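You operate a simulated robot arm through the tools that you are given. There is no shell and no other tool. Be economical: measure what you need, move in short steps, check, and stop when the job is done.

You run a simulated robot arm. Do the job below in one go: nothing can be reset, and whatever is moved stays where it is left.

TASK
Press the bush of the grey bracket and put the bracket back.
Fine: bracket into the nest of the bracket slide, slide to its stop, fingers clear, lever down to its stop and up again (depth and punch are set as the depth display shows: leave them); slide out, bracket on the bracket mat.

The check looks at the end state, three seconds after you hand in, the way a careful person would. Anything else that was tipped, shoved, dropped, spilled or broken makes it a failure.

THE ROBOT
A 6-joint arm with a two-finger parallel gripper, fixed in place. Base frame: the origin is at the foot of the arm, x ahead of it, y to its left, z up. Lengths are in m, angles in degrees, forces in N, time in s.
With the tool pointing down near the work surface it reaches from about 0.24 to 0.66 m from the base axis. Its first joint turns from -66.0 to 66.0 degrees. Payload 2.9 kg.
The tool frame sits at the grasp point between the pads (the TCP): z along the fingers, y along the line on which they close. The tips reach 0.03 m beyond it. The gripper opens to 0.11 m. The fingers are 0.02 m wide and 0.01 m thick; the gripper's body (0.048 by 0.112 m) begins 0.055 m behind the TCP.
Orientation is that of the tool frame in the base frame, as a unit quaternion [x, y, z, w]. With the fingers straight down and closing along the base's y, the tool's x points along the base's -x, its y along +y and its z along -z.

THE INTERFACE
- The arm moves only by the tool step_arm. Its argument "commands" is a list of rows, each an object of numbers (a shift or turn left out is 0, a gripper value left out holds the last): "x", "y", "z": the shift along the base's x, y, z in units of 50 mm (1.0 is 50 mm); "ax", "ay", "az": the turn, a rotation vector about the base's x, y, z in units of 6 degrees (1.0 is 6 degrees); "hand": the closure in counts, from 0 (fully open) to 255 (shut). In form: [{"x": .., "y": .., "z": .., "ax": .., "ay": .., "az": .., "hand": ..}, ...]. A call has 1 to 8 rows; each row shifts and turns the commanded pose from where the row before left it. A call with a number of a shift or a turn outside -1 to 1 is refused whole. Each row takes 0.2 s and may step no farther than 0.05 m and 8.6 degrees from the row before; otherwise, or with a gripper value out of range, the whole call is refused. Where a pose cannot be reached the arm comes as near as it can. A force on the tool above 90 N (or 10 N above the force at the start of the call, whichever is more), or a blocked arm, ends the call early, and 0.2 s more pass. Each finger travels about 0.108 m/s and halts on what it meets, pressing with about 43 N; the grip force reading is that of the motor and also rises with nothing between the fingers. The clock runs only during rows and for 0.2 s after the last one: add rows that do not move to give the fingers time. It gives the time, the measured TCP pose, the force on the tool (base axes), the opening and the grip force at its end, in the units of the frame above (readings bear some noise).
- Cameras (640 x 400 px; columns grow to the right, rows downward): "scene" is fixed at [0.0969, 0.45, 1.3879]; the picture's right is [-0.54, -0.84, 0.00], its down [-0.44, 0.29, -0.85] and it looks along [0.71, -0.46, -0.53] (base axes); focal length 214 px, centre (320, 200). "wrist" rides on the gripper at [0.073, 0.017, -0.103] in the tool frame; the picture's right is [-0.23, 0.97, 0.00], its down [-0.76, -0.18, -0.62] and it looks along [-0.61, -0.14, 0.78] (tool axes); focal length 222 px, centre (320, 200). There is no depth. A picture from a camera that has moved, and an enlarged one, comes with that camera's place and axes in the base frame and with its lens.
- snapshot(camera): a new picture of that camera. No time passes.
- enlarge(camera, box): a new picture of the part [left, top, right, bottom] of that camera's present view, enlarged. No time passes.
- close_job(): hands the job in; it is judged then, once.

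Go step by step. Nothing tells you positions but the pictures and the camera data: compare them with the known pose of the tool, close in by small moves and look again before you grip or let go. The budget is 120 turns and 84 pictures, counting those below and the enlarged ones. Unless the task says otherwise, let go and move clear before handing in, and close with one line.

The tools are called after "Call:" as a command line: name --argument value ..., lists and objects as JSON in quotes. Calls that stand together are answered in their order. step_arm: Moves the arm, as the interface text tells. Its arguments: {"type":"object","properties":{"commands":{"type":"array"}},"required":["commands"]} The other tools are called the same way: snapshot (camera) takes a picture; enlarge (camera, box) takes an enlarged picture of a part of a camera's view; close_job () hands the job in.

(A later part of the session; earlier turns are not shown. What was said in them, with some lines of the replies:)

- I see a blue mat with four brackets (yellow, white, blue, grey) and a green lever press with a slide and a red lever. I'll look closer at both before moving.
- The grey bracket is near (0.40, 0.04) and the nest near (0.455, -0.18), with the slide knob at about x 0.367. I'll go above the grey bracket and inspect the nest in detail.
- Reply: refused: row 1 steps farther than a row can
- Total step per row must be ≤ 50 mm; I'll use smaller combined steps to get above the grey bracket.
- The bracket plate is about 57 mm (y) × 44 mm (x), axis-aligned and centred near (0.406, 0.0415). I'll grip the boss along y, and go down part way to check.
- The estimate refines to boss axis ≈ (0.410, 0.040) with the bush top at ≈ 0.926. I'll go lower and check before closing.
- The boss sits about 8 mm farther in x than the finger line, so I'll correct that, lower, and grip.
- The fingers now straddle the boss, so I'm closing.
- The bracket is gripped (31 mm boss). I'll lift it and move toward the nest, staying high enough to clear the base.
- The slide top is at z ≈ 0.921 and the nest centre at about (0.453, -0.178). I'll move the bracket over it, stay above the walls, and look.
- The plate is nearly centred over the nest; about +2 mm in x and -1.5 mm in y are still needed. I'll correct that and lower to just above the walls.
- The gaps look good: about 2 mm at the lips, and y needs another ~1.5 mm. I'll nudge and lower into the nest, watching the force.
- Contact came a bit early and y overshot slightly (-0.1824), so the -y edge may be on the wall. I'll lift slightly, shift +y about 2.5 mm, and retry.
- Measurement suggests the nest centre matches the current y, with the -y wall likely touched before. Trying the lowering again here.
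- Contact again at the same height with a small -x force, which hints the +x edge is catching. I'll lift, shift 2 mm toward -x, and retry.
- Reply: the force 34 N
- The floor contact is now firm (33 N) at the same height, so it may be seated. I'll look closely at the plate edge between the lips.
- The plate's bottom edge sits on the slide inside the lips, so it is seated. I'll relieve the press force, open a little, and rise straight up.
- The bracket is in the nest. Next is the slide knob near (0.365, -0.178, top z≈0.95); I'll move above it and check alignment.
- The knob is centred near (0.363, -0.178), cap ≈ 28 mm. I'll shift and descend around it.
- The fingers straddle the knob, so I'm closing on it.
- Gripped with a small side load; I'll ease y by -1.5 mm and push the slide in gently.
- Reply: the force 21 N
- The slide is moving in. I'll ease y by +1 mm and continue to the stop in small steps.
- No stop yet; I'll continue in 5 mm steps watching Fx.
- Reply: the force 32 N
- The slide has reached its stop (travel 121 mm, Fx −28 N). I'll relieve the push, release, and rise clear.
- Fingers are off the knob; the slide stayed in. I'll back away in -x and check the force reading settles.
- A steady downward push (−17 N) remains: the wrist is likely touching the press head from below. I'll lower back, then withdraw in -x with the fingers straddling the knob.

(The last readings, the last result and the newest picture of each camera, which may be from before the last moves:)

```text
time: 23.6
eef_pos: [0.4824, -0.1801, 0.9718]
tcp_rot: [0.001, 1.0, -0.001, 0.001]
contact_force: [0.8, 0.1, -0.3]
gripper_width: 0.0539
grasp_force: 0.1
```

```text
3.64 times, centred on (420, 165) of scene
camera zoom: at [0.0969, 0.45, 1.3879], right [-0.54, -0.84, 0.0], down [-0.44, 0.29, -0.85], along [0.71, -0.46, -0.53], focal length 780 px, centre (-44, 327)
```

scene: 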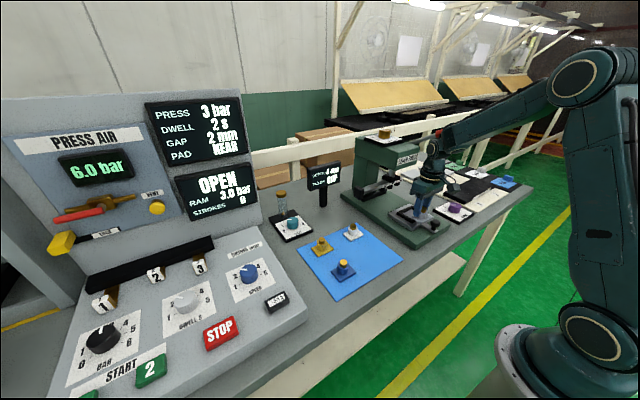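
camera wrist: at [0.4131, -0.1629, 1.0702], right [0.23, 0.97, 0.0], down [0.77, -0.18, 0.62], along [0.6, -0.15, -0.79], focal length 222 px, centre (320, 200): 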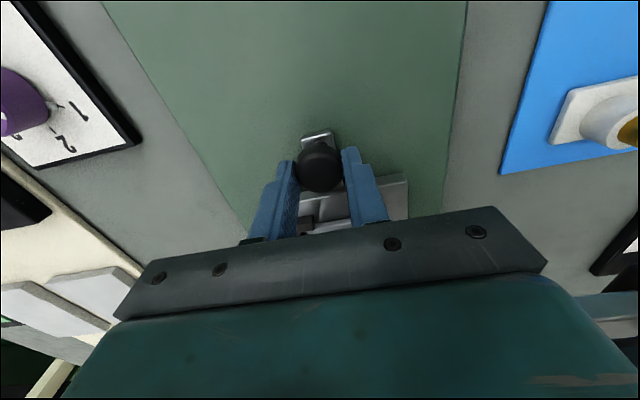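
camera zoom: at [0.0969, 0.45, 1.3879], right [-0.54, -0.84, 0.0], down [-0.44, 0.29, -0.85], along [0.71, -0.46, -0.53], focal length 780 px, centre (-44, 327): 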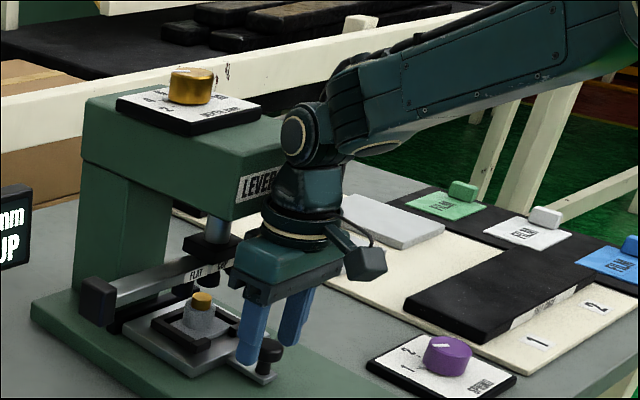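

The force is gone. I'll withdraw in -x, then rise and back off to view the lever.

Call:
step_arm --commands '[{"x": -0.3}, {"x": -0.6}, {"x": -0.8}, {"x": -0.8}, {"z": 0.6}, {"z": 0.6}]'

Call:
snapshot --camera "scene"

Call:
snapshot --camera "wrist"

```text
time: 25.0
eef_pos: [0.3591, -0.1791, 1.0353]
tcp_rot: [0.001, 1.0, 0.0, 0.0]
contact_force: [-0.3, -1.1, 0.0]
gripper_width: 0.0537
grasp_force: 0.0
```

```text
35 pictures are left
```

scene: 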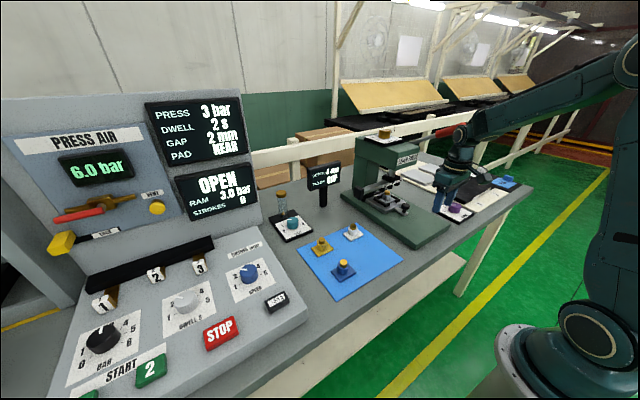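

```text
34 pictures are left
camera wrist: at [0.2878, -0.1622, 1.1396], right [0.23, 0.97, 0.0], down [0.76, -0.18, 0.62], along [0.61, -0.14, -0.78], focal length 222 px, centre (320, 200)
```

wrist: 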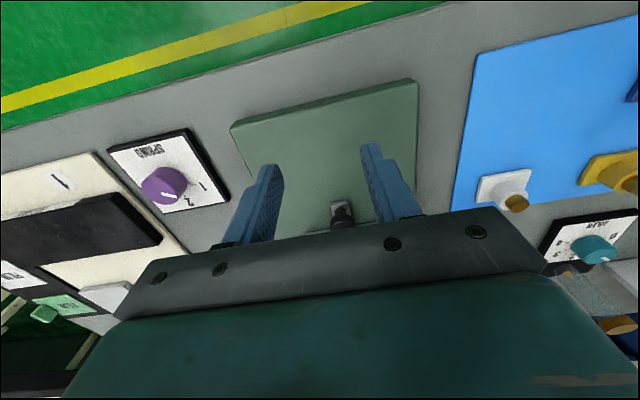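

The slide is home in the press. Now I'll rise away from the lever to get a good wrist view of it.

Call:
step_arm --commands '[{"x": -0.2, "z": 0.95}, {"x": -0.2, "z": 0.95}, {"x": -0.2, "z": 0.95}, {"x": -0.2, "z": 0.95}, {"z": 0.95}, {"z": 0.95}, {"z": 0.95}, {"z": 0.95, "y": -0.2}]'

Call:
snapshot --camera "wrist"

Call:
enlarge --camera "scene" --box '[340, 100, 480, 220]'

```text
time: 26.8
eef_pos: [0.3095, -0.1836, 1.3762]
tcp_rot: [0.002, 1.0, -0.002, 0.001]
contact_force: [3.5, -3.1, -8.4]
gripper_width: 0.054
grasp_force: 0.0
out of reach, approached as far as the arm can: row 8
```

```text
33 pictures are left
camera wrist: at [0.2382, -0.1662, 1.4807], right [0.23, 0.97, 0.0], down [0.76, -0.18, 0.63], along [0.61, -0.14, -0.78], focal length 222 px, centre (320, 200)
```

wrist: 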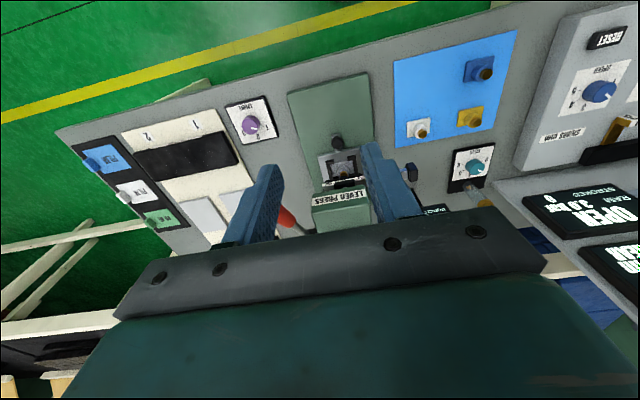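

```text
3.33 times, centred on (410, 160) of scene
camera zoom: at [0.0969, 0.45, 1.3879], right [-0.54, -0.84, 0.0], down [-0.44, 0.29, -0.85], along [0.71, -0.46, -0.53], focal length 715 px, centre (20, 333)
```

zoom: 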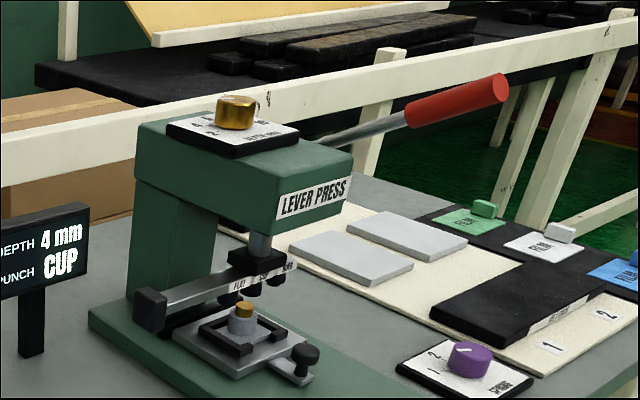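

The lever runs beside the press head on its -y side, knob pointing toward -x and up. Enlarging for a precise fix.

Call:
enlarge --camera "wrist" --box '[240, 170, 360, 245]'

```text
5.33 times, centred on (300, 208) of wrist
camera zoom: at [0.2382, -0.1662, 1.4807], right [0.23, 0.97, 0.0], down [0.76, -0.18, 0.63], along [0.61, -0.14, -0.78], focal length 1185 px, centre (427, 160)
```

zoom: 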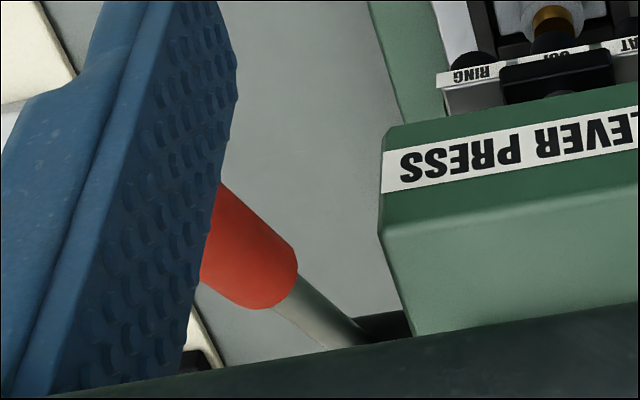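

The knob runs from about (0.418, -0.274, 1.234) to (0.494, -0.274, 1.198). I'll move above its outer part and check.

Call:
step_arm --commands '[{"y": -0.45, "x": 0.6, "z": -0.3}, {"y": -0.45, "x": 0.6, "z": -0.3}, {"y": -0.45, "x": 0.6, "z": -0.3}, {"y": -0.4, "x": 0.6, "z": -0.2}, {"z": -0.1}, {}]'

Call:
snapshot --camera "wrist"

Call:
enlarge --camera "scene" --box '[380, 70, 520, 190]'

```text
time: 28.2
eef_pos: [0.4231, -0.2673, 1.3034]
tcp_rot: [0.001, 1.0, -0.001, 0.0]
contact_force: [0.0, -0.1, -0.3]
gripper_width: 0.054
grasp_force: 0.1
out of reach, approached as far as the arm can: row 3, 4
```

```text
30 pictures are left
camera wrist: at [0.3506, -0.2502, 1.407], right [0.23, 0.97, 0.0], down [0.76, -0.18, 0.62], along [0.61, -0.14, -0.78], focal length 222 px, centre (320, 200)
```

wrist: 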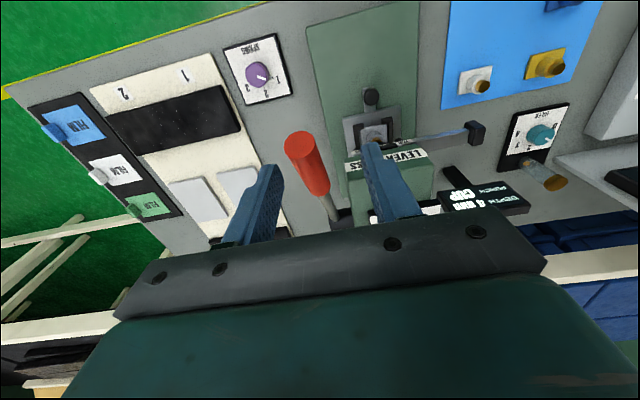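

```text
3.33 times, centred on (450, 130) of scene
camera zoom: at [0.0969, 0.45, 1.3879], right [-0.54, -0.84, 0.0], down [-0.44, 0.29, -0.85], along [0.71, -0.46, -0.53], focal length 715 px, centre (-113, 433)
```

zoom: 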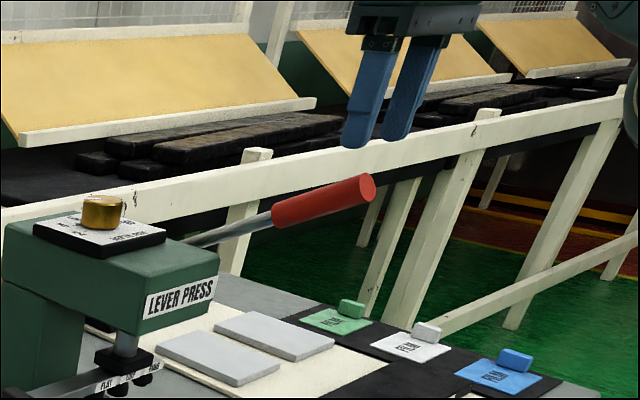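

Refined: lever knob at y ≈ -0.287, grip point about (0.445, 1.222). I'll shift and descend around it.

Call:
step_arm --commands '[{"y": -0.38, "x": 0.3}, {"z": -0.6}, {}]'

Call:
snapshot --camera "wrist"

Call:
enlarge --camera "scene" --box '[380, 70, 520, 190]'

```text
time: 29.0
eef_pos: [0.4308, -0.2817, 1.2643]
tcp_rot: [0.0, 1.0, -0.001, 0.0]
contact_force: [-0.8, -0.1, 0.5]
gripper_width: 0.0541
grasp_force: 0.0
out of reach, approached as far as the arm can: row 1
```

```text
28 pictures are left
camera wrist: at [0.3595, -0.265, 1.3674], right [0.23, 0.97, 0.0], down [0.76, -0.18, 0.62], along [0.61, -0.14, -0.78], focal length 222 px, centre (320, 200)
```

wrist: 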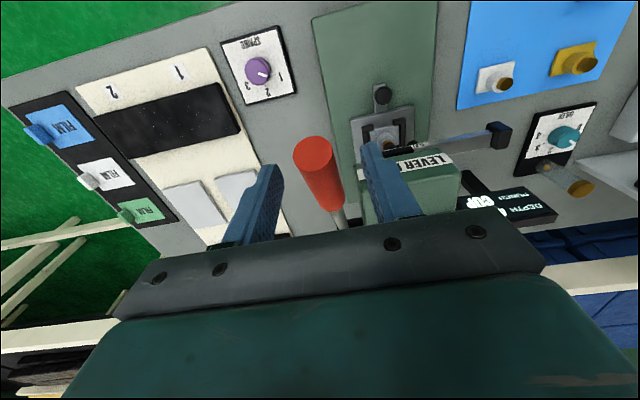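

```text
3.33 times, centred on (450, 130) of scene
camera zoom: at [0.0969, 0.45, 1.3879], right [-0.54, -0.84, 0.0], down [-0.44, 0.29, -0.85], along [0.71, -0.46, -0.53], focal length 715 px, centre (-113, 433)
```

zoom: 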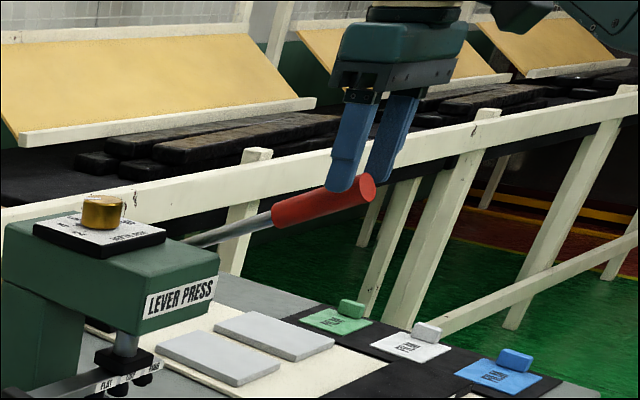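

The fingers straddle the knob; descending 40 mm to the grip height.

Call:
step_arm --commands '[{"z": -0.4}, {"z": -0.4, "x": 0.2}, {}]'

Call:
enlarge --camera "wrist" --box '[220, 100, 420, 240]'

Call:
enlarge --camera "scene" --box '[380, 70, 520, 190]'

```text
time: 29.8
eef_pos: [0.4426, -0.2803, 1.2241]
tcp_rot: [0.001, 1.0, 0.0, 0.0]
contact_force: [-0.6, -0.5, 0.3]
gripper_width: 0.0538
grasp_force: 0.1
```

```text
2.86 times, centred on (320, 170) of wrist
camera zoom: at [0.3697, -0.2637, 1.3276], right [0.23, 0.97, 0.0], down [0.76, -0.18, 0.62], along [0.61, -0.14, -0.78], focal length 635 px, centre (320, 286)
```

zoom: 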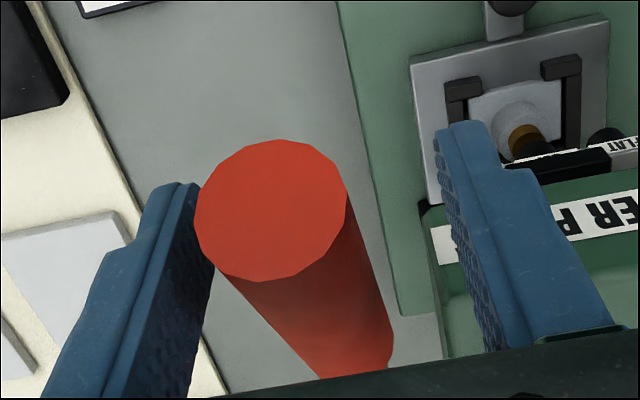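

```text
3.33 times, centred on (450, 130) of scene
camera zoom: at [0.0969, 0.45, 1.3879], right [-0.54, -0.84, 0.0], down [-0.44, 0.29, -0.85], along [0.71, -0.46, -0.53], focal length 715 px, centre (-113, 433)
```

zoom: 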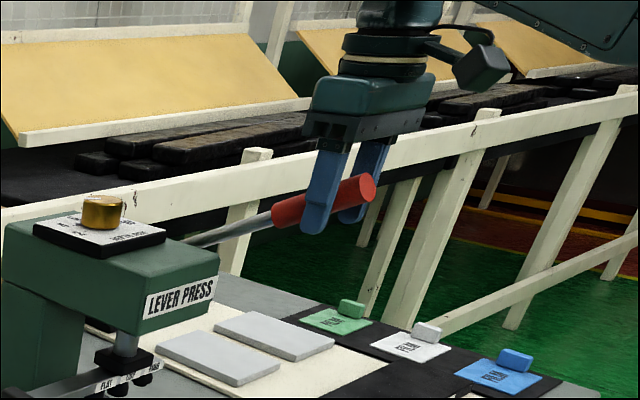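

The knob is ~5 mm toward -y of the finger centre; shifting, then gripping.

Call:
step_arm --commands '[{"y": -0.1}, {}, {"hand": 255}, {}, {}]'

```text
time: 31.0
eef_pos: [0.4428, -0.2856, 1.2239]
tcp_rot: [0.0, 1.0, -0.001, -0.001]
contact_force: [-0.1, 8.5, -2.3]
gripper_width: 0.0271
grasp_force: 45.1
```

Gripped (27 mm). I'll swing the lever down along its arc (pivot ≈ x 0.66, z 1.095, radius ≈ 0.25), first part.

Call:
step_arm --commands '[{"x": -0.166, "z": -0.312, "y": 0.02}, {"x": -0.144, "z": -0.328}, {"x": -0.12, "z": -0.33}, {"x": -0.1, "z": -0.34}, {}]'

Call:
enlarge --camera "scene" --box '[350, 90, 490, 210]'

```text
time: 32.2
eef_pos: [0.4153, -0.284, 1.1586]
tcp_rot: [-0.001, 1.0, -0.001, 0.0]
contact_force: [8.7, 24.5, 4.2]
gripper_width: 0.0264
grasp_force: 44.8
```

```text
3.33 times, centred on (420, 150) of scene
camera zoom: at [0.0971, 0.4509, 1.3875], right [-0.54, -0.84, 0.0], down [-0.44, 0.29, -0.85], along [0.71, -0.46, -0.53], focal length 715 px, centre (-13, 367)
```

zoom: 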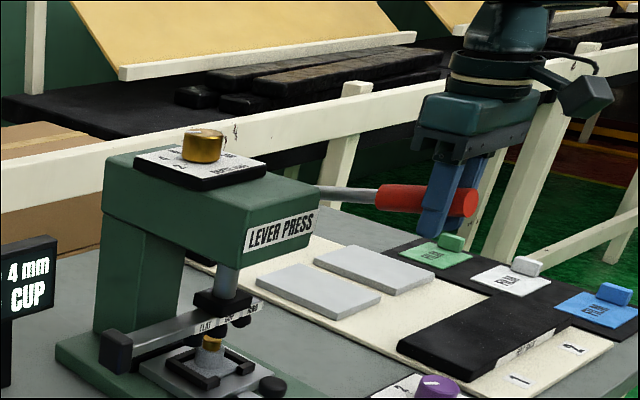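

The lever follows and the ram moves down. Easing y, continuing the arc.

Call:
step_arm --commands '[{"x": -0.074, "z": -0.346, "y": 0.05}, {"x": -0.048, "z": -0.348}, {"x": -0.024, "z": -0.352}, {"z": -0.354}, {}]'

Call:
enlarge --camera "scene" --box '[350, 110, 490, 230]'

```text
time: 33.4
eef_pos: [0.4066, -0.2857, 1.0893]
tcp_rot: [0.003, 1.0, -0.002, 0.001]
contact_force: [5.3, -12.0, 7.9]
gripper_width: 0.0261
grasp_force: 44.8
```

```text
3.33 times, centred on (420, 170) of scene
camera zoom: at [0.0969, 0.4497, 1.388], right [-0.54, -0.84, 0.0], down [-0.44, 0.29, -0.85], along [0.71, -0.46, -0.53], focal length 715 px, centre (-13, 300)
```

zoom: 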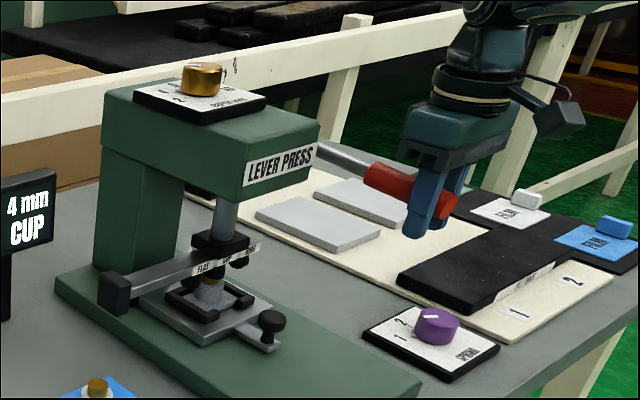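

The punch is near the bush. Continuing in smaller steps to find the stop.

Call:
step_arm --commands '[{"x": 0.012, "z": -0.176, "y": -0.02}, {"x": 0.012, "z": -0.176}, {"x": 0.024, "z": -0.174}, {"x": 0.024, "z": -0.174}, {}]'

Call:
enlarge --camera "scene" --box '[350, 110, 490, 230]'

```text
time: 34.6
eef_pos: [0.4119, -0.2858, 1.0558]
tcp_rot: [0.001, 1.0, -0.003, 0.002]
contact_force: [-4.7, -6.3, 30.6]
gripper_width: 0.0265
grasp_force: 44.9
```

```text
3.33 times, centred on (420, 170) of scene
camera zoom: at [0.0964, 0.4501, 1.3879], right [-0.54, -0.84, 0.0], down [-0.44, 0.29, -0.85], along [0.71, -0.46, -0.53], focal length 715 px, centre (-13, 300)
```

zoom: 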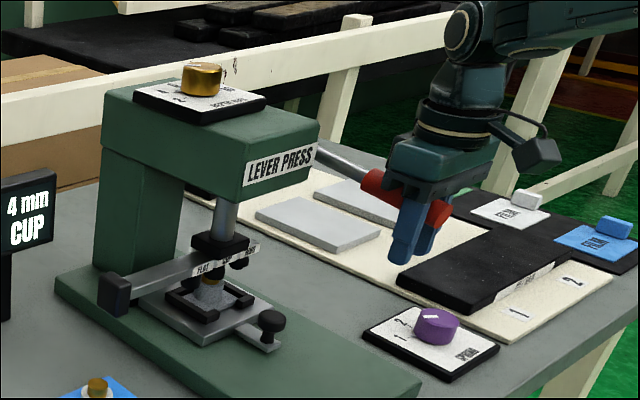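

Resistance appears (30 N): the bush is being pressed. I'll keep going in small steps to the hard stop.

Call:
step_arm --commands '[{"x": 0.015, "z": -0.1}, {"x": 0.015, "z": -0.1}, {}]'

Call:
enlarge --camera "scene" --box '[370, 160, 450, 220]'

```text
time: 35.4
eef_pos: [0.4134, -0.2853, 1.046]
tcp_rot: [0.0, 1.0, -0.003, 0.003]
contact_force: [-11.4, 5.7, 38.3]
gripper_width: 0.0265
grasp_force: 45.3
```

```text
6.67 times, centred on (410, 190) of scene
camera zoom: at [0.0961, 0.4505, 1.3877], right [-0.54, -0.84, 0.0], down [-0.44, 0.29, -0.85], along [0.71, -0.46, -0.53], focal length 1430 px, centre (-280, 267)
```

zoom: 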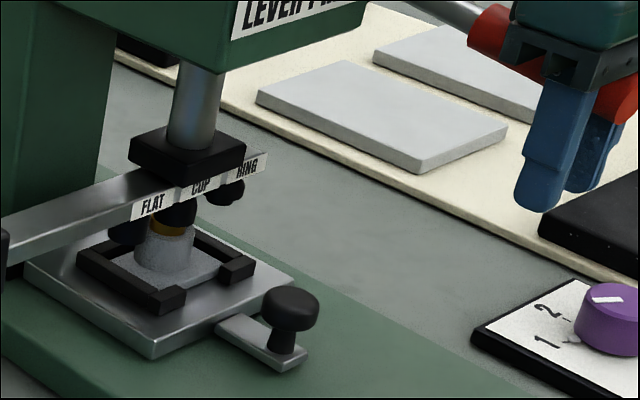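

The knob has slipped up the pads toward the palm, which will now push it solidly. Continuing down in small steps.

Call:
step_arm --commands '[{"z": -0.1}, {"z": -0.1}, {"z": -0.1}, {}]'

Call:
enlarge --camera "scene" --box '[370, 150, 470, 220]'

```text
time: 36.2
eef_pos: [0.4141, -0.2865, 1.0471]
tcp_rot: [0.001, 1.0, -0.01, 0.013]
contact_force: [-24.7, 15.0, 27.3]
gripper_width: 0.0266
grasp_force: 45.3
stopped in row 3: the force on the tool passed its limit (the readings are from after the stop); the commanded pose is now the measured one
```

```text
5.71 times, centred on (420, 185) of scene
camera zoom: at [0.0958, 0.4507, 1.3877], right [-0.54, -0.84, 0.0], down [-0.44, 0.29, -0.85], along [0.71, -0.46, -0.53], focal length 1226 px, centre (-251, 286)
```

zoom: 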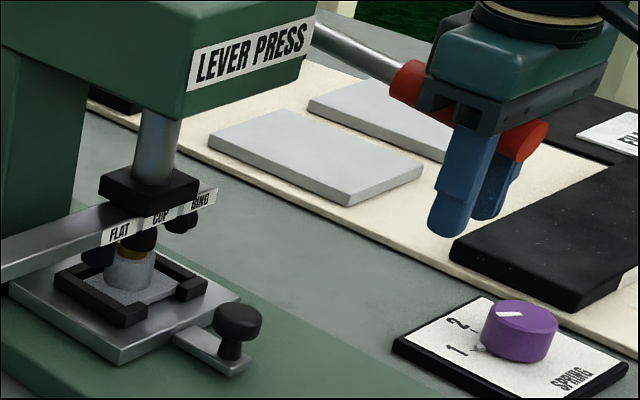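

The force limit was reached with no further motion, which looks like the stop. I'll check the punch and bush closely to be sure.

Call:
enlarge --camera "scene" --box '[374, 178, 406, 208]'

Call:
enlarge --camera "wrist" --box '[240, 120, 400, 240]'

```text
13.33 times, centred on (390, 193) of scene
camera zoom: at [0.0958, 0.4507, 1.3877], right [-0.54, -0.84, 0.0], down [-0.44, 0.29, -0.85], along [0.71, -0.46, -0.53], focal length 2860 px, centre (-613, 293)
```

zoom: 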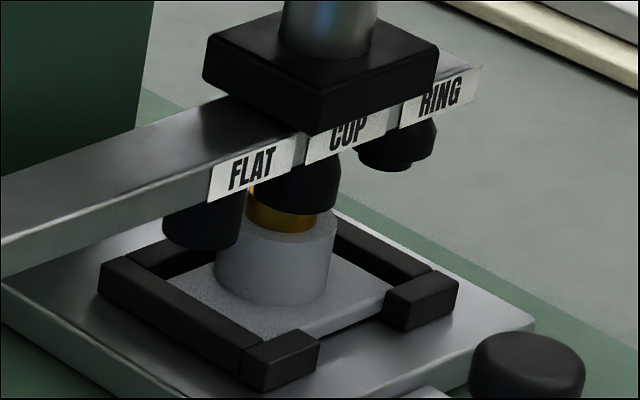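

```text
3.33 times, centred on (320, 180) of wrist
camera zoom: at [0.3403, -0.2669, 1.1489], right [0.23, 0.97, -0.01], down [0.75, -0.17, 0.65], along [0.63, -0.16, -0.76], focal length 740 px, centre (320, 267)
```

zoom: 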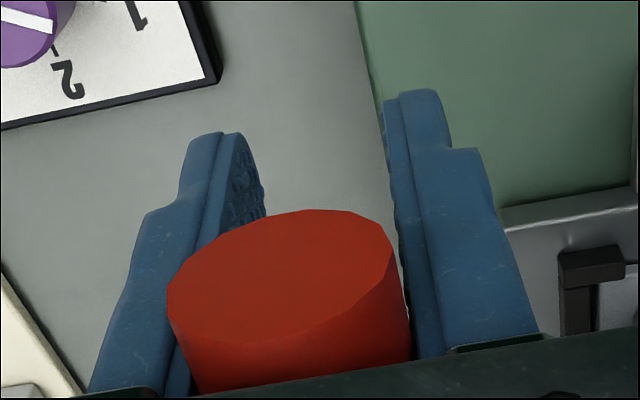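

The bush still shows some gold, so I want to be sure about the stop. I'll loosen the pads, so the palm pushes cleanly, and push again in small steps.

Call:
step_arm --commands '[{"hand": 180}, {}, {"z": -0.1}, {}]'

Call:
enlarge --camera "scene" --box '[374, 178, 406, 208]'

```text
time: 37.2
eef_pos: [0.4163, -0.2875, 1.0458]
tcp_rot: [0.003, 1.0, -0.014, 0.019]
contact_force: [-15.1, 4.6, 53.8]
gripper_width: 0.0323
grasp_force: 0.1
```

```text
13.33 times, centred on (390, 193) of scene
camera zoom: at [0.0957, 0.4506, 1.3877], right [-0.54, -0.84, 0.0], down [-0.44, 0.29, -0.85], along [0.71, -0.46, -0.53], focal length 2860 px, centre (-613, 293)
```

zoom: 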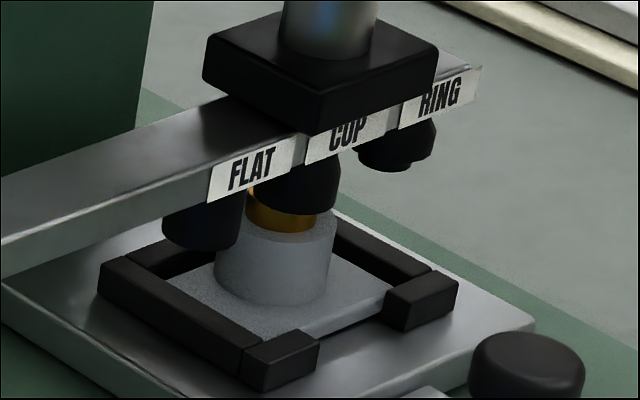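

No motion at 54 N. I'll push a bit more, toward the limit, and compare.

Call:
step_arm --commands '[{"z": -0.04}, {"z": -0.04}, {"z": -0.04}, {"z": -0.04}]'

Call:
enlarge --camera "scene" --box '[374, 178, 406, 208]'

```text
time: 38.2
eef_pos: [0.4181, -0.2878, 1.0442]
tcp_rot: [0.001, 1.0, -0.017, 0.025]
contact_force: [-21.7, 7.0, 81.1]
gripper_width: 0.0324
grasp_force: 0.1
```

```text
13.33 times, centred on (390, 193) of scene
camera zoom: at [0.0951, 0.451, 1.3877], right [-0.54, -0.84, 0.0], down [-0.44, 0.29, -0.85], along [0.71, -0.46, -0.53], focal length 2860 px, centre (-613, 293)
```

zoom: 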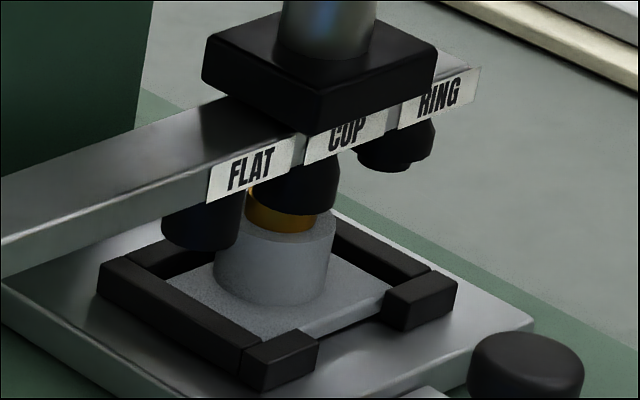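

No motion even at ~84 N, so the lever is at its stop. Now I'll ease off and see whether the lever returns by itself.

Call:
step_arm --commands '[{"z": 0.2}, {"z": 0.25}, {"z": 0.25}, {}]'

Call:
enlarge --camera "scene" --box '[370, 110, 470, 220]'

```text
time: 39.2
eef_pos: [0.4172, -0.2876, 1.0633]
tcp_rot: [0.001, 1.0, -0.007, 0.011]
contact_force: [0.4, 0.8, 0.9]
gripper_width: 0.0324
grasp_force: 0.0
```

```text
3.64 times, centred on (420, 165) of scene
camera zoom: at [0.0969, 0.4501, 1.3878], right [-0.54, -0.84, 0.0], down [-0.44, 0.29, -0.85], along [0.71, -0.46, -0.53], focal length 780 px, centre (-44, 327)
```

zoom: 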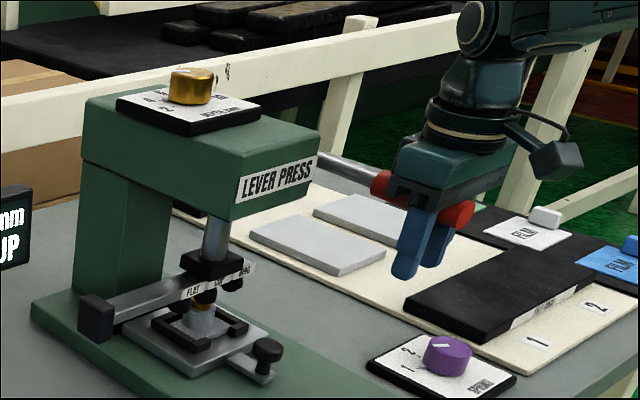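

The lever stays down. I'll centre the pads on the knob, correct the small tilt, grip, and lift it along its arc.

Call:
step_arm --commands '[{"z": 0.2, "ax": 0.13, "ay": 0.21}, {"z": 0.2}, {"hand": 255}, {}, {}]'

Call:
enlarge --camera "scene" --box '[370, 110, 470, 220]'

```text
time: 40.4
eef_pos: [0.4149, -0.2856, 1.0854]
tcp_rot: [-0.001, 1.0, -0.001, -0.001]
contact_force: [-0.3, 21.0, -4.5]
gripper_width: 0.0264
grasp_force: 44.9
```

```text
3.64 times, centred on (420, 165) of scene
camera zoom: at [0.097, 0.4507, 1.3876], right [-0.54, -0.84, 0.0], down [-0.44, 0.29, -0.85], along [0.71, -0.46, -0.53], focal length 780 px, centre (-44, 327)
```

zoom: 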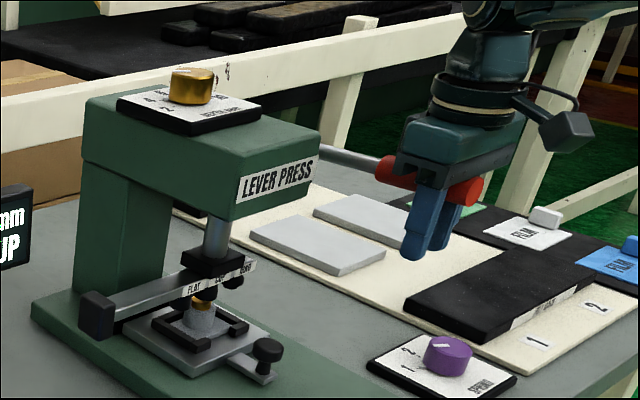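

The ram and lever are following upward under their own spring, resting on the palm. I'll loosen the grip and rise slowly so the lever returns gently.

Call:
step_arm --commands '[{"hand": 180, "y": 0.03}, {"z": 0.3}, {"z": 0.35}, {"z": 0.35, "x": 0.05}, {"z": 0.35, "x": 0.1}, {"z": 0.35, "x": 0.1}, {}]'

Call:
enlarge --camera "scene" --box '[370, 90, 490, 200]'

```text
time: 42.0
eef_pos: [0.4284, -0.2858, 1.1688]
tcp_rot: [0.002, 1.0, -0.001, 0.001]
contact_force: [-0.9, -0.2, 1.2]
gripper_width: 0.0325
grasp_force: 0.2
```

```text
3.64 times, centred on (430, 145) of scene
camera zoom: at [0.0969, 0.45, 1.3879], right [-0.54, -0.84, 0.0], down [-0.44, 0.29, -0.85], along [0.71, -0.46, -0.53], focal length 780 px, centre (-80, 400)
```

zoom: 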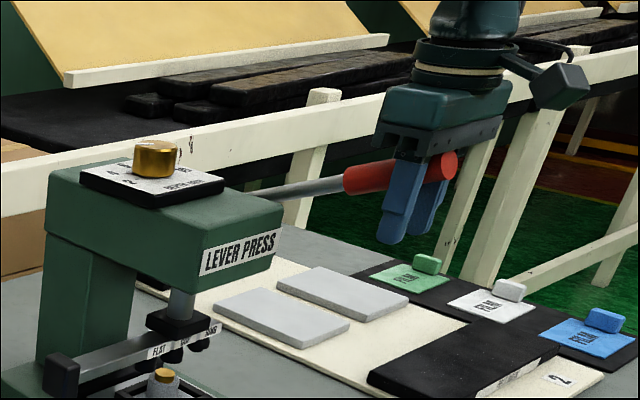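

Lever follows the palm up. Continuing to the top.

Call:
step_arm --commands '[{"z": 0.35, "x": 0.1}, {"z": 0.35, "x": 0.05}, {"z": 0.4}, {"z": 0.4}, {"z": 0.5}, {"z": 0.4}]'

Call:
enlarge --camera "scene" --box '[350, 90, 490, 210]'

```text
time: 43.4
eef_pos: [0.4348, -0.286, 1.2896]
tcp_rot: [0.001, 1.0, -0.002, 0.0]
contact_force: [-0.1, 0.7, -0.7]
gripper_width: 0.0324
grasp_force: 0.0
```

```text
3.33 times, centred on (420, 150) of scene
camera zoom: at [0.0969, 0.45, 1.3879], right [-0.54, -0.84, 0.0], down [-0.44, 0.29, -0.85], along [0.71, -0.46, -0.53], focal length 715 px, centre (-13, 367)
```

zoom: 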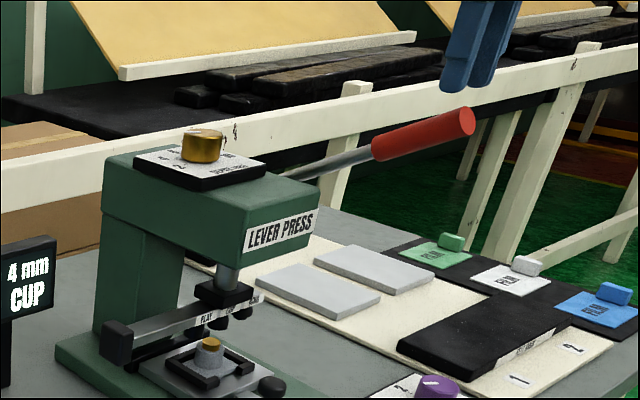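

The lever is back up at its original position. Let me check the bush, then go around to the slide knob at its low approach.

Call:
enlarge --camera "scene" --box '[374, 178, 406, 208]'

Call:
step_arm --commands '[{"x": -0.7, "y": 0.3}, {"x": -0.8, "y": 0.5, "hand": 125}, {"x": -0.4, "y": 0.6}, {"y": 0.72, "z": -0.5}, {"z": -0.9}, {"z": -0.9}, {"z": -0.9}, {"z": -0.9}]'

```text
13.33 times, centred on (390, 193) of scene
camera zoom: at [0.0969, 0.45, 1.3879], right [-0.54, -0.84, 0.0], down [-0.44, 0.29, -0.85], along [0.71, -0.46, -0.53], focal length 2860 px, centre (-613, 293)
```

zoom: 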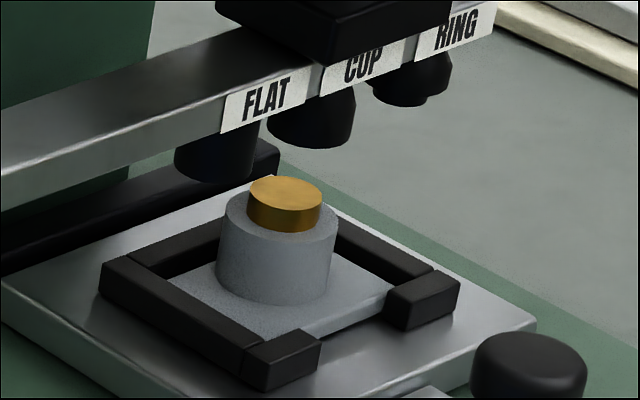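

```text
time: 45.2
eef_pos: [0.3435, -0.1829, 1.0883]
tcp_rot: [0.001, 1.0, -0.002, 0.002]
contact_force: [0.4, -0.2, 0.1]
gripper_width: 0.056
grasp_force: 0.0
```

The bush is pressed (clearly lower now). Going down and forward to straddle the slide knob.

Call:
step_arm --commands '[{"z": -0.85, "y": 0.07}, {"z": -0.85}, {"z": -0.7}, {"x": 0.7}, {"x": 0.8}, {"x": 0.7}, {"x": 0.55}, {}]'

Call:
snapshot --camera "wrist"

```text
time: 47.0
eef_pos: [0.4801, -0.1756, 0.9653]
tcp_rot: [0.002, 1.0, -0.001, 0.0]
contact_force: [-0.2, -0.1, 0.5]
gripper_width: 0.0561
grasp_force: 0.0
```

```text
10 pictures are left
camera wrist: at [0.408, -0.158, 1.0694], right [0.23, 0.97, 0.0], down [0.76, -0.18, 0.62], along [0.61, -0.15, -0.78], focal length 222 px, centre (320, 200)
```

wrist: 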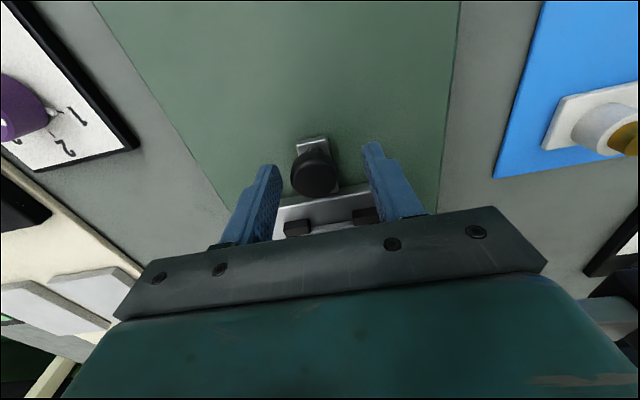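

Aligned; I'll shift y by -3 mm, grip the knob, and pull the slide out the same 121 mm.

Call:
step_arm --commands '[{"y": -0.06, "x": 0.06}, {"hand": 255}, {}, {}, {}]'

Call:
step_arm --commands '[{"x": -0.15}, {"x": -0.3}, {"x": -0.35}, {"x": -0.35}, {"x": -0.35}, {"x": -0.35}, {"x": -0.3}, {}]'

```text
time: 48.2
eef_pos: [0.4821, -0.181, 0.9654]
tcp_rot: [0.003, 1.0, -0.003, 0.001]
contact_force: [0.2, -22.5, -5.9]
gripper_width: 0.0293
grasp_force: 45.4
```

```text
time: 50.0
eef_pos: [0.3714, -0.1798, 0.9657]
tcp_rot: [0.002, 1.0, -0.003, -0.001]
contact_force: [0.9, -25.2, -25.1]
gripper_width: 0.0292
grasp_force: 45.2
```

Nearly out; pulling the last 10 mm and easing the side load.

Call:
step_arm --commands '[{"y": -0.04, "z": -0.03}, {"x": -0.1}, {"x": -0.12}, {}]'

```text
time: 51.0
eef_pos: [0.3638, -0.18, 0.9647]
tcp_rot: [0.001, 1.0, -0.001, 0.001]
contact_force: [-3.7, 4.4, 15.5]
gripper_width: 0.0293
grasp_force: 44.8
```

Call:
step_arm --commands '[{"x": -0.08}, {}, {}]'

Call:
enlarge --camera "scene" --box '[370, 150, 470, 230]'

```text
time: 51.8
eef_pos: [0.3603, -0.1809, 0.9657]
tcp_rot: [-0.001, 1.0, -0.003, 0.004]
contact_force: [24.0, 12.5, 10.9]
gripper_width: 0.0291
grasp_force: 44.5
```

```text
5.00 times, centred on (420, 190) of scene
camera zoom: at [0.0974, 0.4504, 1.3877], right [-0.54, -0.84, 0.0], down [-0.44, 0.29, -0.85], along [0.71, -0.46, -0.53], focal length 1072 px, centre (-180, 250)
```

zoom: 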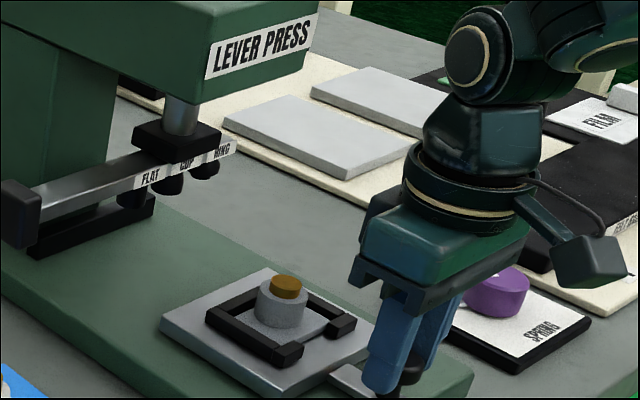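

The slide is at its out stop. Releasing, rising, and moving above the bracket with a narrow opening.

Call:
step_arm --commands '[{"x": 0.07}, {"hand": 125}, {}, {}, {"z": 0.5}, {"z": 0.9}, {"hand": 160}, {}]'

Call:
step_arm --commands '[{"x": 0.7}, {"x": 0.7}, {"x": 0.6}, {}, {}]'

```text
time: 53.6
eef_pos: [0.3624, -0.1807, 1.0341]
tcp_rot: [0.002, 1.0, -0.002, 0.0]
contact_force: [0.9, 0.4, 0.1]
gripper_width: 0.041
grasp_force: 0.0
```

```text
time: 54.8
eef_pos: [0.463, -0.1794, 1.0341]
tcp_rot: [0.002, 1.0, -0.002, -0.001]
contact_force: [0.6, 0.1, 0.3]
gripper_width: 0.041
grasp_force: 0.2
```

Positioned above the bracket; lowering to just above boss level for a check.

Call:
step_arm --commands '[{"z": -0.4}, {"z": -0.4}, {}]'

Call:
enlarge --camera "wrist" --box '[220, 80, 440, 220]'

```text
time: 55.6
eef_pos: [0.464, -0.1794, 0.9944]
tcp_rot: [0.002, 1.0, -0.003, 0.001]
contact_force: [0.3, -0.1, 0.5]
gripper_width: 0.0409
grasp_force: 0.0
```

```text
2.86 times, centred on (330, 150) of wrist
camera zoom: at [0.3911, -0.1638, 1.0988], right [0.23, 0.97, 0.0], down [0.76, -0.18, 0.62], along [0.61, -0.15, -0.78], focal length 635 px, centre (291, 343)
```

zoom: 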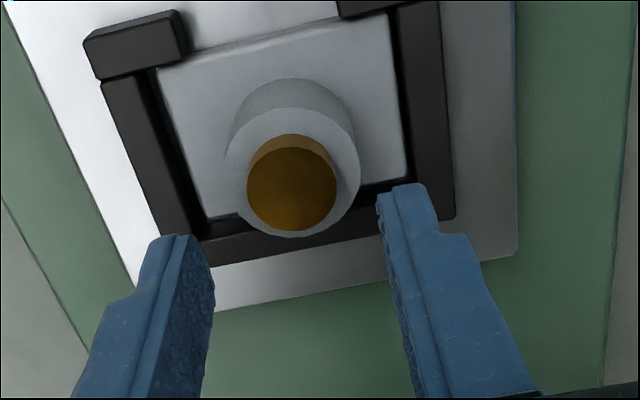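

Well aligned; small shift (-3 mm x, -1 mm y), descend to the earlier grip height and grip.

Call:
step_arm --commands '[{"x": -0.06, "y": -0.01, "z": -0.2}, {"z": -0.3}, {"z": -0.03}, {}]'

Call:
step_arm --commands '[{"hand": 255}, {}, {}, {}]'

```text
time: 56.6
eef_pos: [0.4587, -0.1831, 0.9667]
tcp_rot: [0.002, 1.0, -0.002, 0.001]
contact_force: [-1.0, -0.6, -0.2]
gripper_width: 0.0409
grasp_force: 0.1
```

```text
time: 57.6
eef_pos: [0.4593, -0.1827, 0.9674]
tcp_rot: [0.001, 1.0, -0.001, 0.0]
contact_force: [0.3, 7.9, 1.5]
gripper_width: 0.0312
grasp_force: 42.9
```

Gripped (31 mm). Lifting straight out of the nest and checking.

Call:
step_arm --commands '[{"y": 0.02, "z": 0.1}, {"z": 0.2}, {"z": 0.5}, {"z": 0.5}, {}]'

Call:
enlarge --camera "scene" --box '[350, 140, 470, 240]'

```text
time: 58.8
eef_pos: [0.4586, -0.1793, 1.0337]
tcp_rot: [0.002, 1.0, -0.001, 0.001]
contact_force: [0.6, 0.3, -0.6]
gripper_width: 0.0314
grasp_force: 42.5
```

```text
4.00 times, centred on (410, 190) of scene
camera zoom: at [0.0969, 0.45, 1.3879], right [-0.54, -0.84, 0.0], down [-0.44, 0.29, -0.85], along [0.71, -0.46, -0.53], focal length 858 px, centre (-40, 240)
```

zoom: 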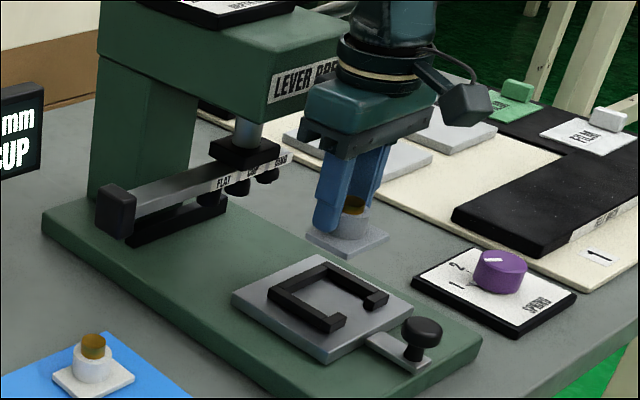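

The bracket is out of the nest and the slide is out. Carrying it back to its original spot on the blue mat.

Call:
step_arm --commands '[{"y": 0.87, "x": -0.18}, {"y": 0.87, "x": -0.18}, {"y": 0.87, "x": -0.18}, {"y": 0.87, "x": -0.18}, {"y": 0.87, "x": -0.18}, {"z": -0.5}, {"z": -0.5}, {}]'

Call:
snapshot --camera "wrist"

```text
time: 60.6
eef_pos: [0.4128, 0.0374, 0.9839]
tcp_rot: [0.002, 1.0, -0.003, 0.001]
contact_force: [0.5, -0.6, -0.8]
gripper_width: 0.0315
grasp_force: 42.5
```

```text
6 pictures are left
camera wrist: at [0.3406, 0.0544, 1.0879], right [0.23, 0.97, 0.0], down [0.76, -0.18, 0.62], along [0.61, -0.15, -0.78], focal length 222 px, centre (320, 200)
```

wrist: 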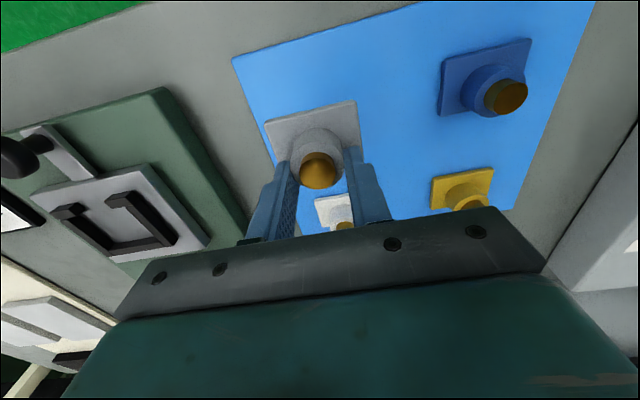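

Above its original spot. Lowering the final 56 mm gently.

Call:
step_arm --commands '[{"y": 0.02, "z": -0.5}, {"z": -0.4}, {"z": -0.1}, {"z": -0.08}, {}]'

```text
time: 61.8
eef_pos: [0.4146, 0.0376, 0.9288]
tcp_rot: [0.001, 1.0, -0.002, 0.0]
contact_force: [-0.6, -0.7, -1.2]
gripper_width: 0.0315
grasp_force: 42.6
```

Call:
step_arm --commands '[{"z": -0.04}, {"z": -0.02}, {}]'

Call:
enlarge --camera "scene" --box '[340, 210, 420, 270]'

```text
time: 62.6
eef_pos: [0.416, 0.0377, 0.9276]
tcp_rot: [0.001, 1.0, -0.003, 0.002]
contact_force: [-6.3, -7.9, 31.8]
gripper_width: 0.0316
grasp_force: 42.1
```

```text
6.67 times, centred on (380, 240) of scene
camera zoom: at [0.0964, 0.4498, 1.388], right [-0.54, -0.84, 0.0], down [-0.44, 0.29, -0.85], along [0.71, -0.46, -0.53], focal length 1430 px, centre (-80, -67)
```

zoom: 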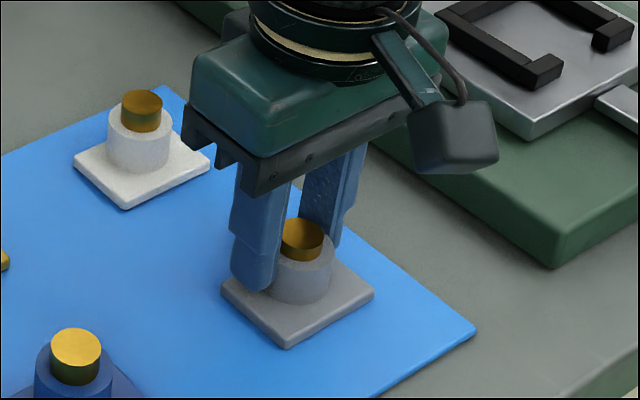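

The bracket is down on the mat (floor contact), at its original place. I'll relieve the force, open, and rise clear.

Call:
step_arm --commands '[{"z": 0.04}, {"hand": 110}, {}, {}, {"z": 0.4}, {"z": 0.8}, {"z": 0.8}, {"z": 0.8}]'

Call:
snapshot --camera "scene"

Call:
enlarge --camera "scene" --box '[290, 110, 500, 290]'

```text
time: 64.4
eef_pos: [0.4159, 0.0413, 1.0682]
tcp_rot: [0.002, 1.0, -0.002, 0.0]
contact_force: [0.1, 1.0, -0.1]
gripper_width: 0.0626
grasp_force: 0.0
```

```text
4 pictures are left
```

scene: 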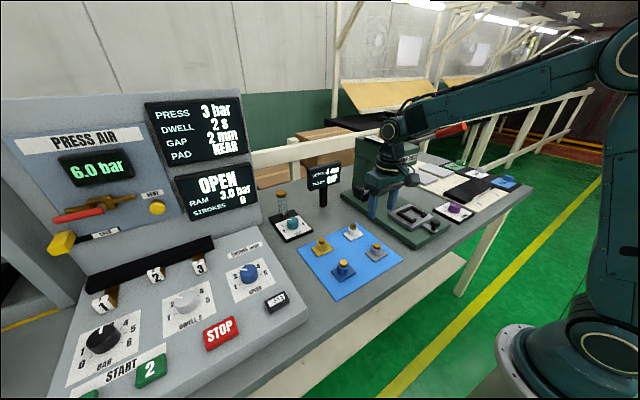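

```text
2.22 times, centred on (395, 200) of scene
camera zoom: at [0.0969, 0.45, 1.3879], right [-0.54, -0.84, 0.0], down [-0.44, 0.29, -0.85], along [0.71, -0.46, -0.53], focal length 477 px, centre (153, 200)
```

zoom: 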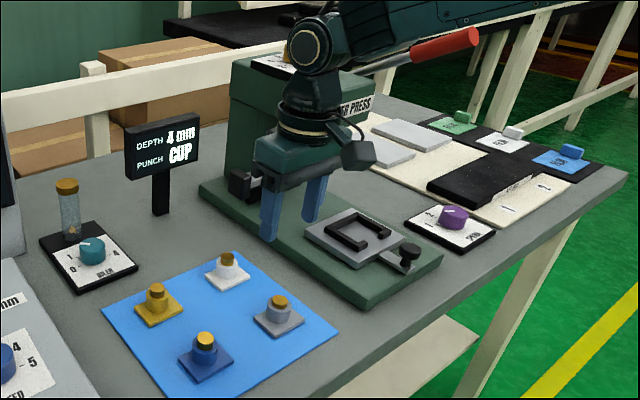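

Everything looks right: the grey bracket is upright on the mat with its bush pressed, the slide is out, the lever is up, the neighbours are untouched and the arm is clear. Handing in.

Call:
close_job

```text
The job is handed in.
```

I pressed the grey bracket's bush to the lever stop, about 4 mm by eye. The bracket is back on its mat, the slide is out, the lever is up and the job is handed in. While backing off the slide knob, the wrist briefly pushed up against the press head at about 17 N; nothing looked moved afterwards.
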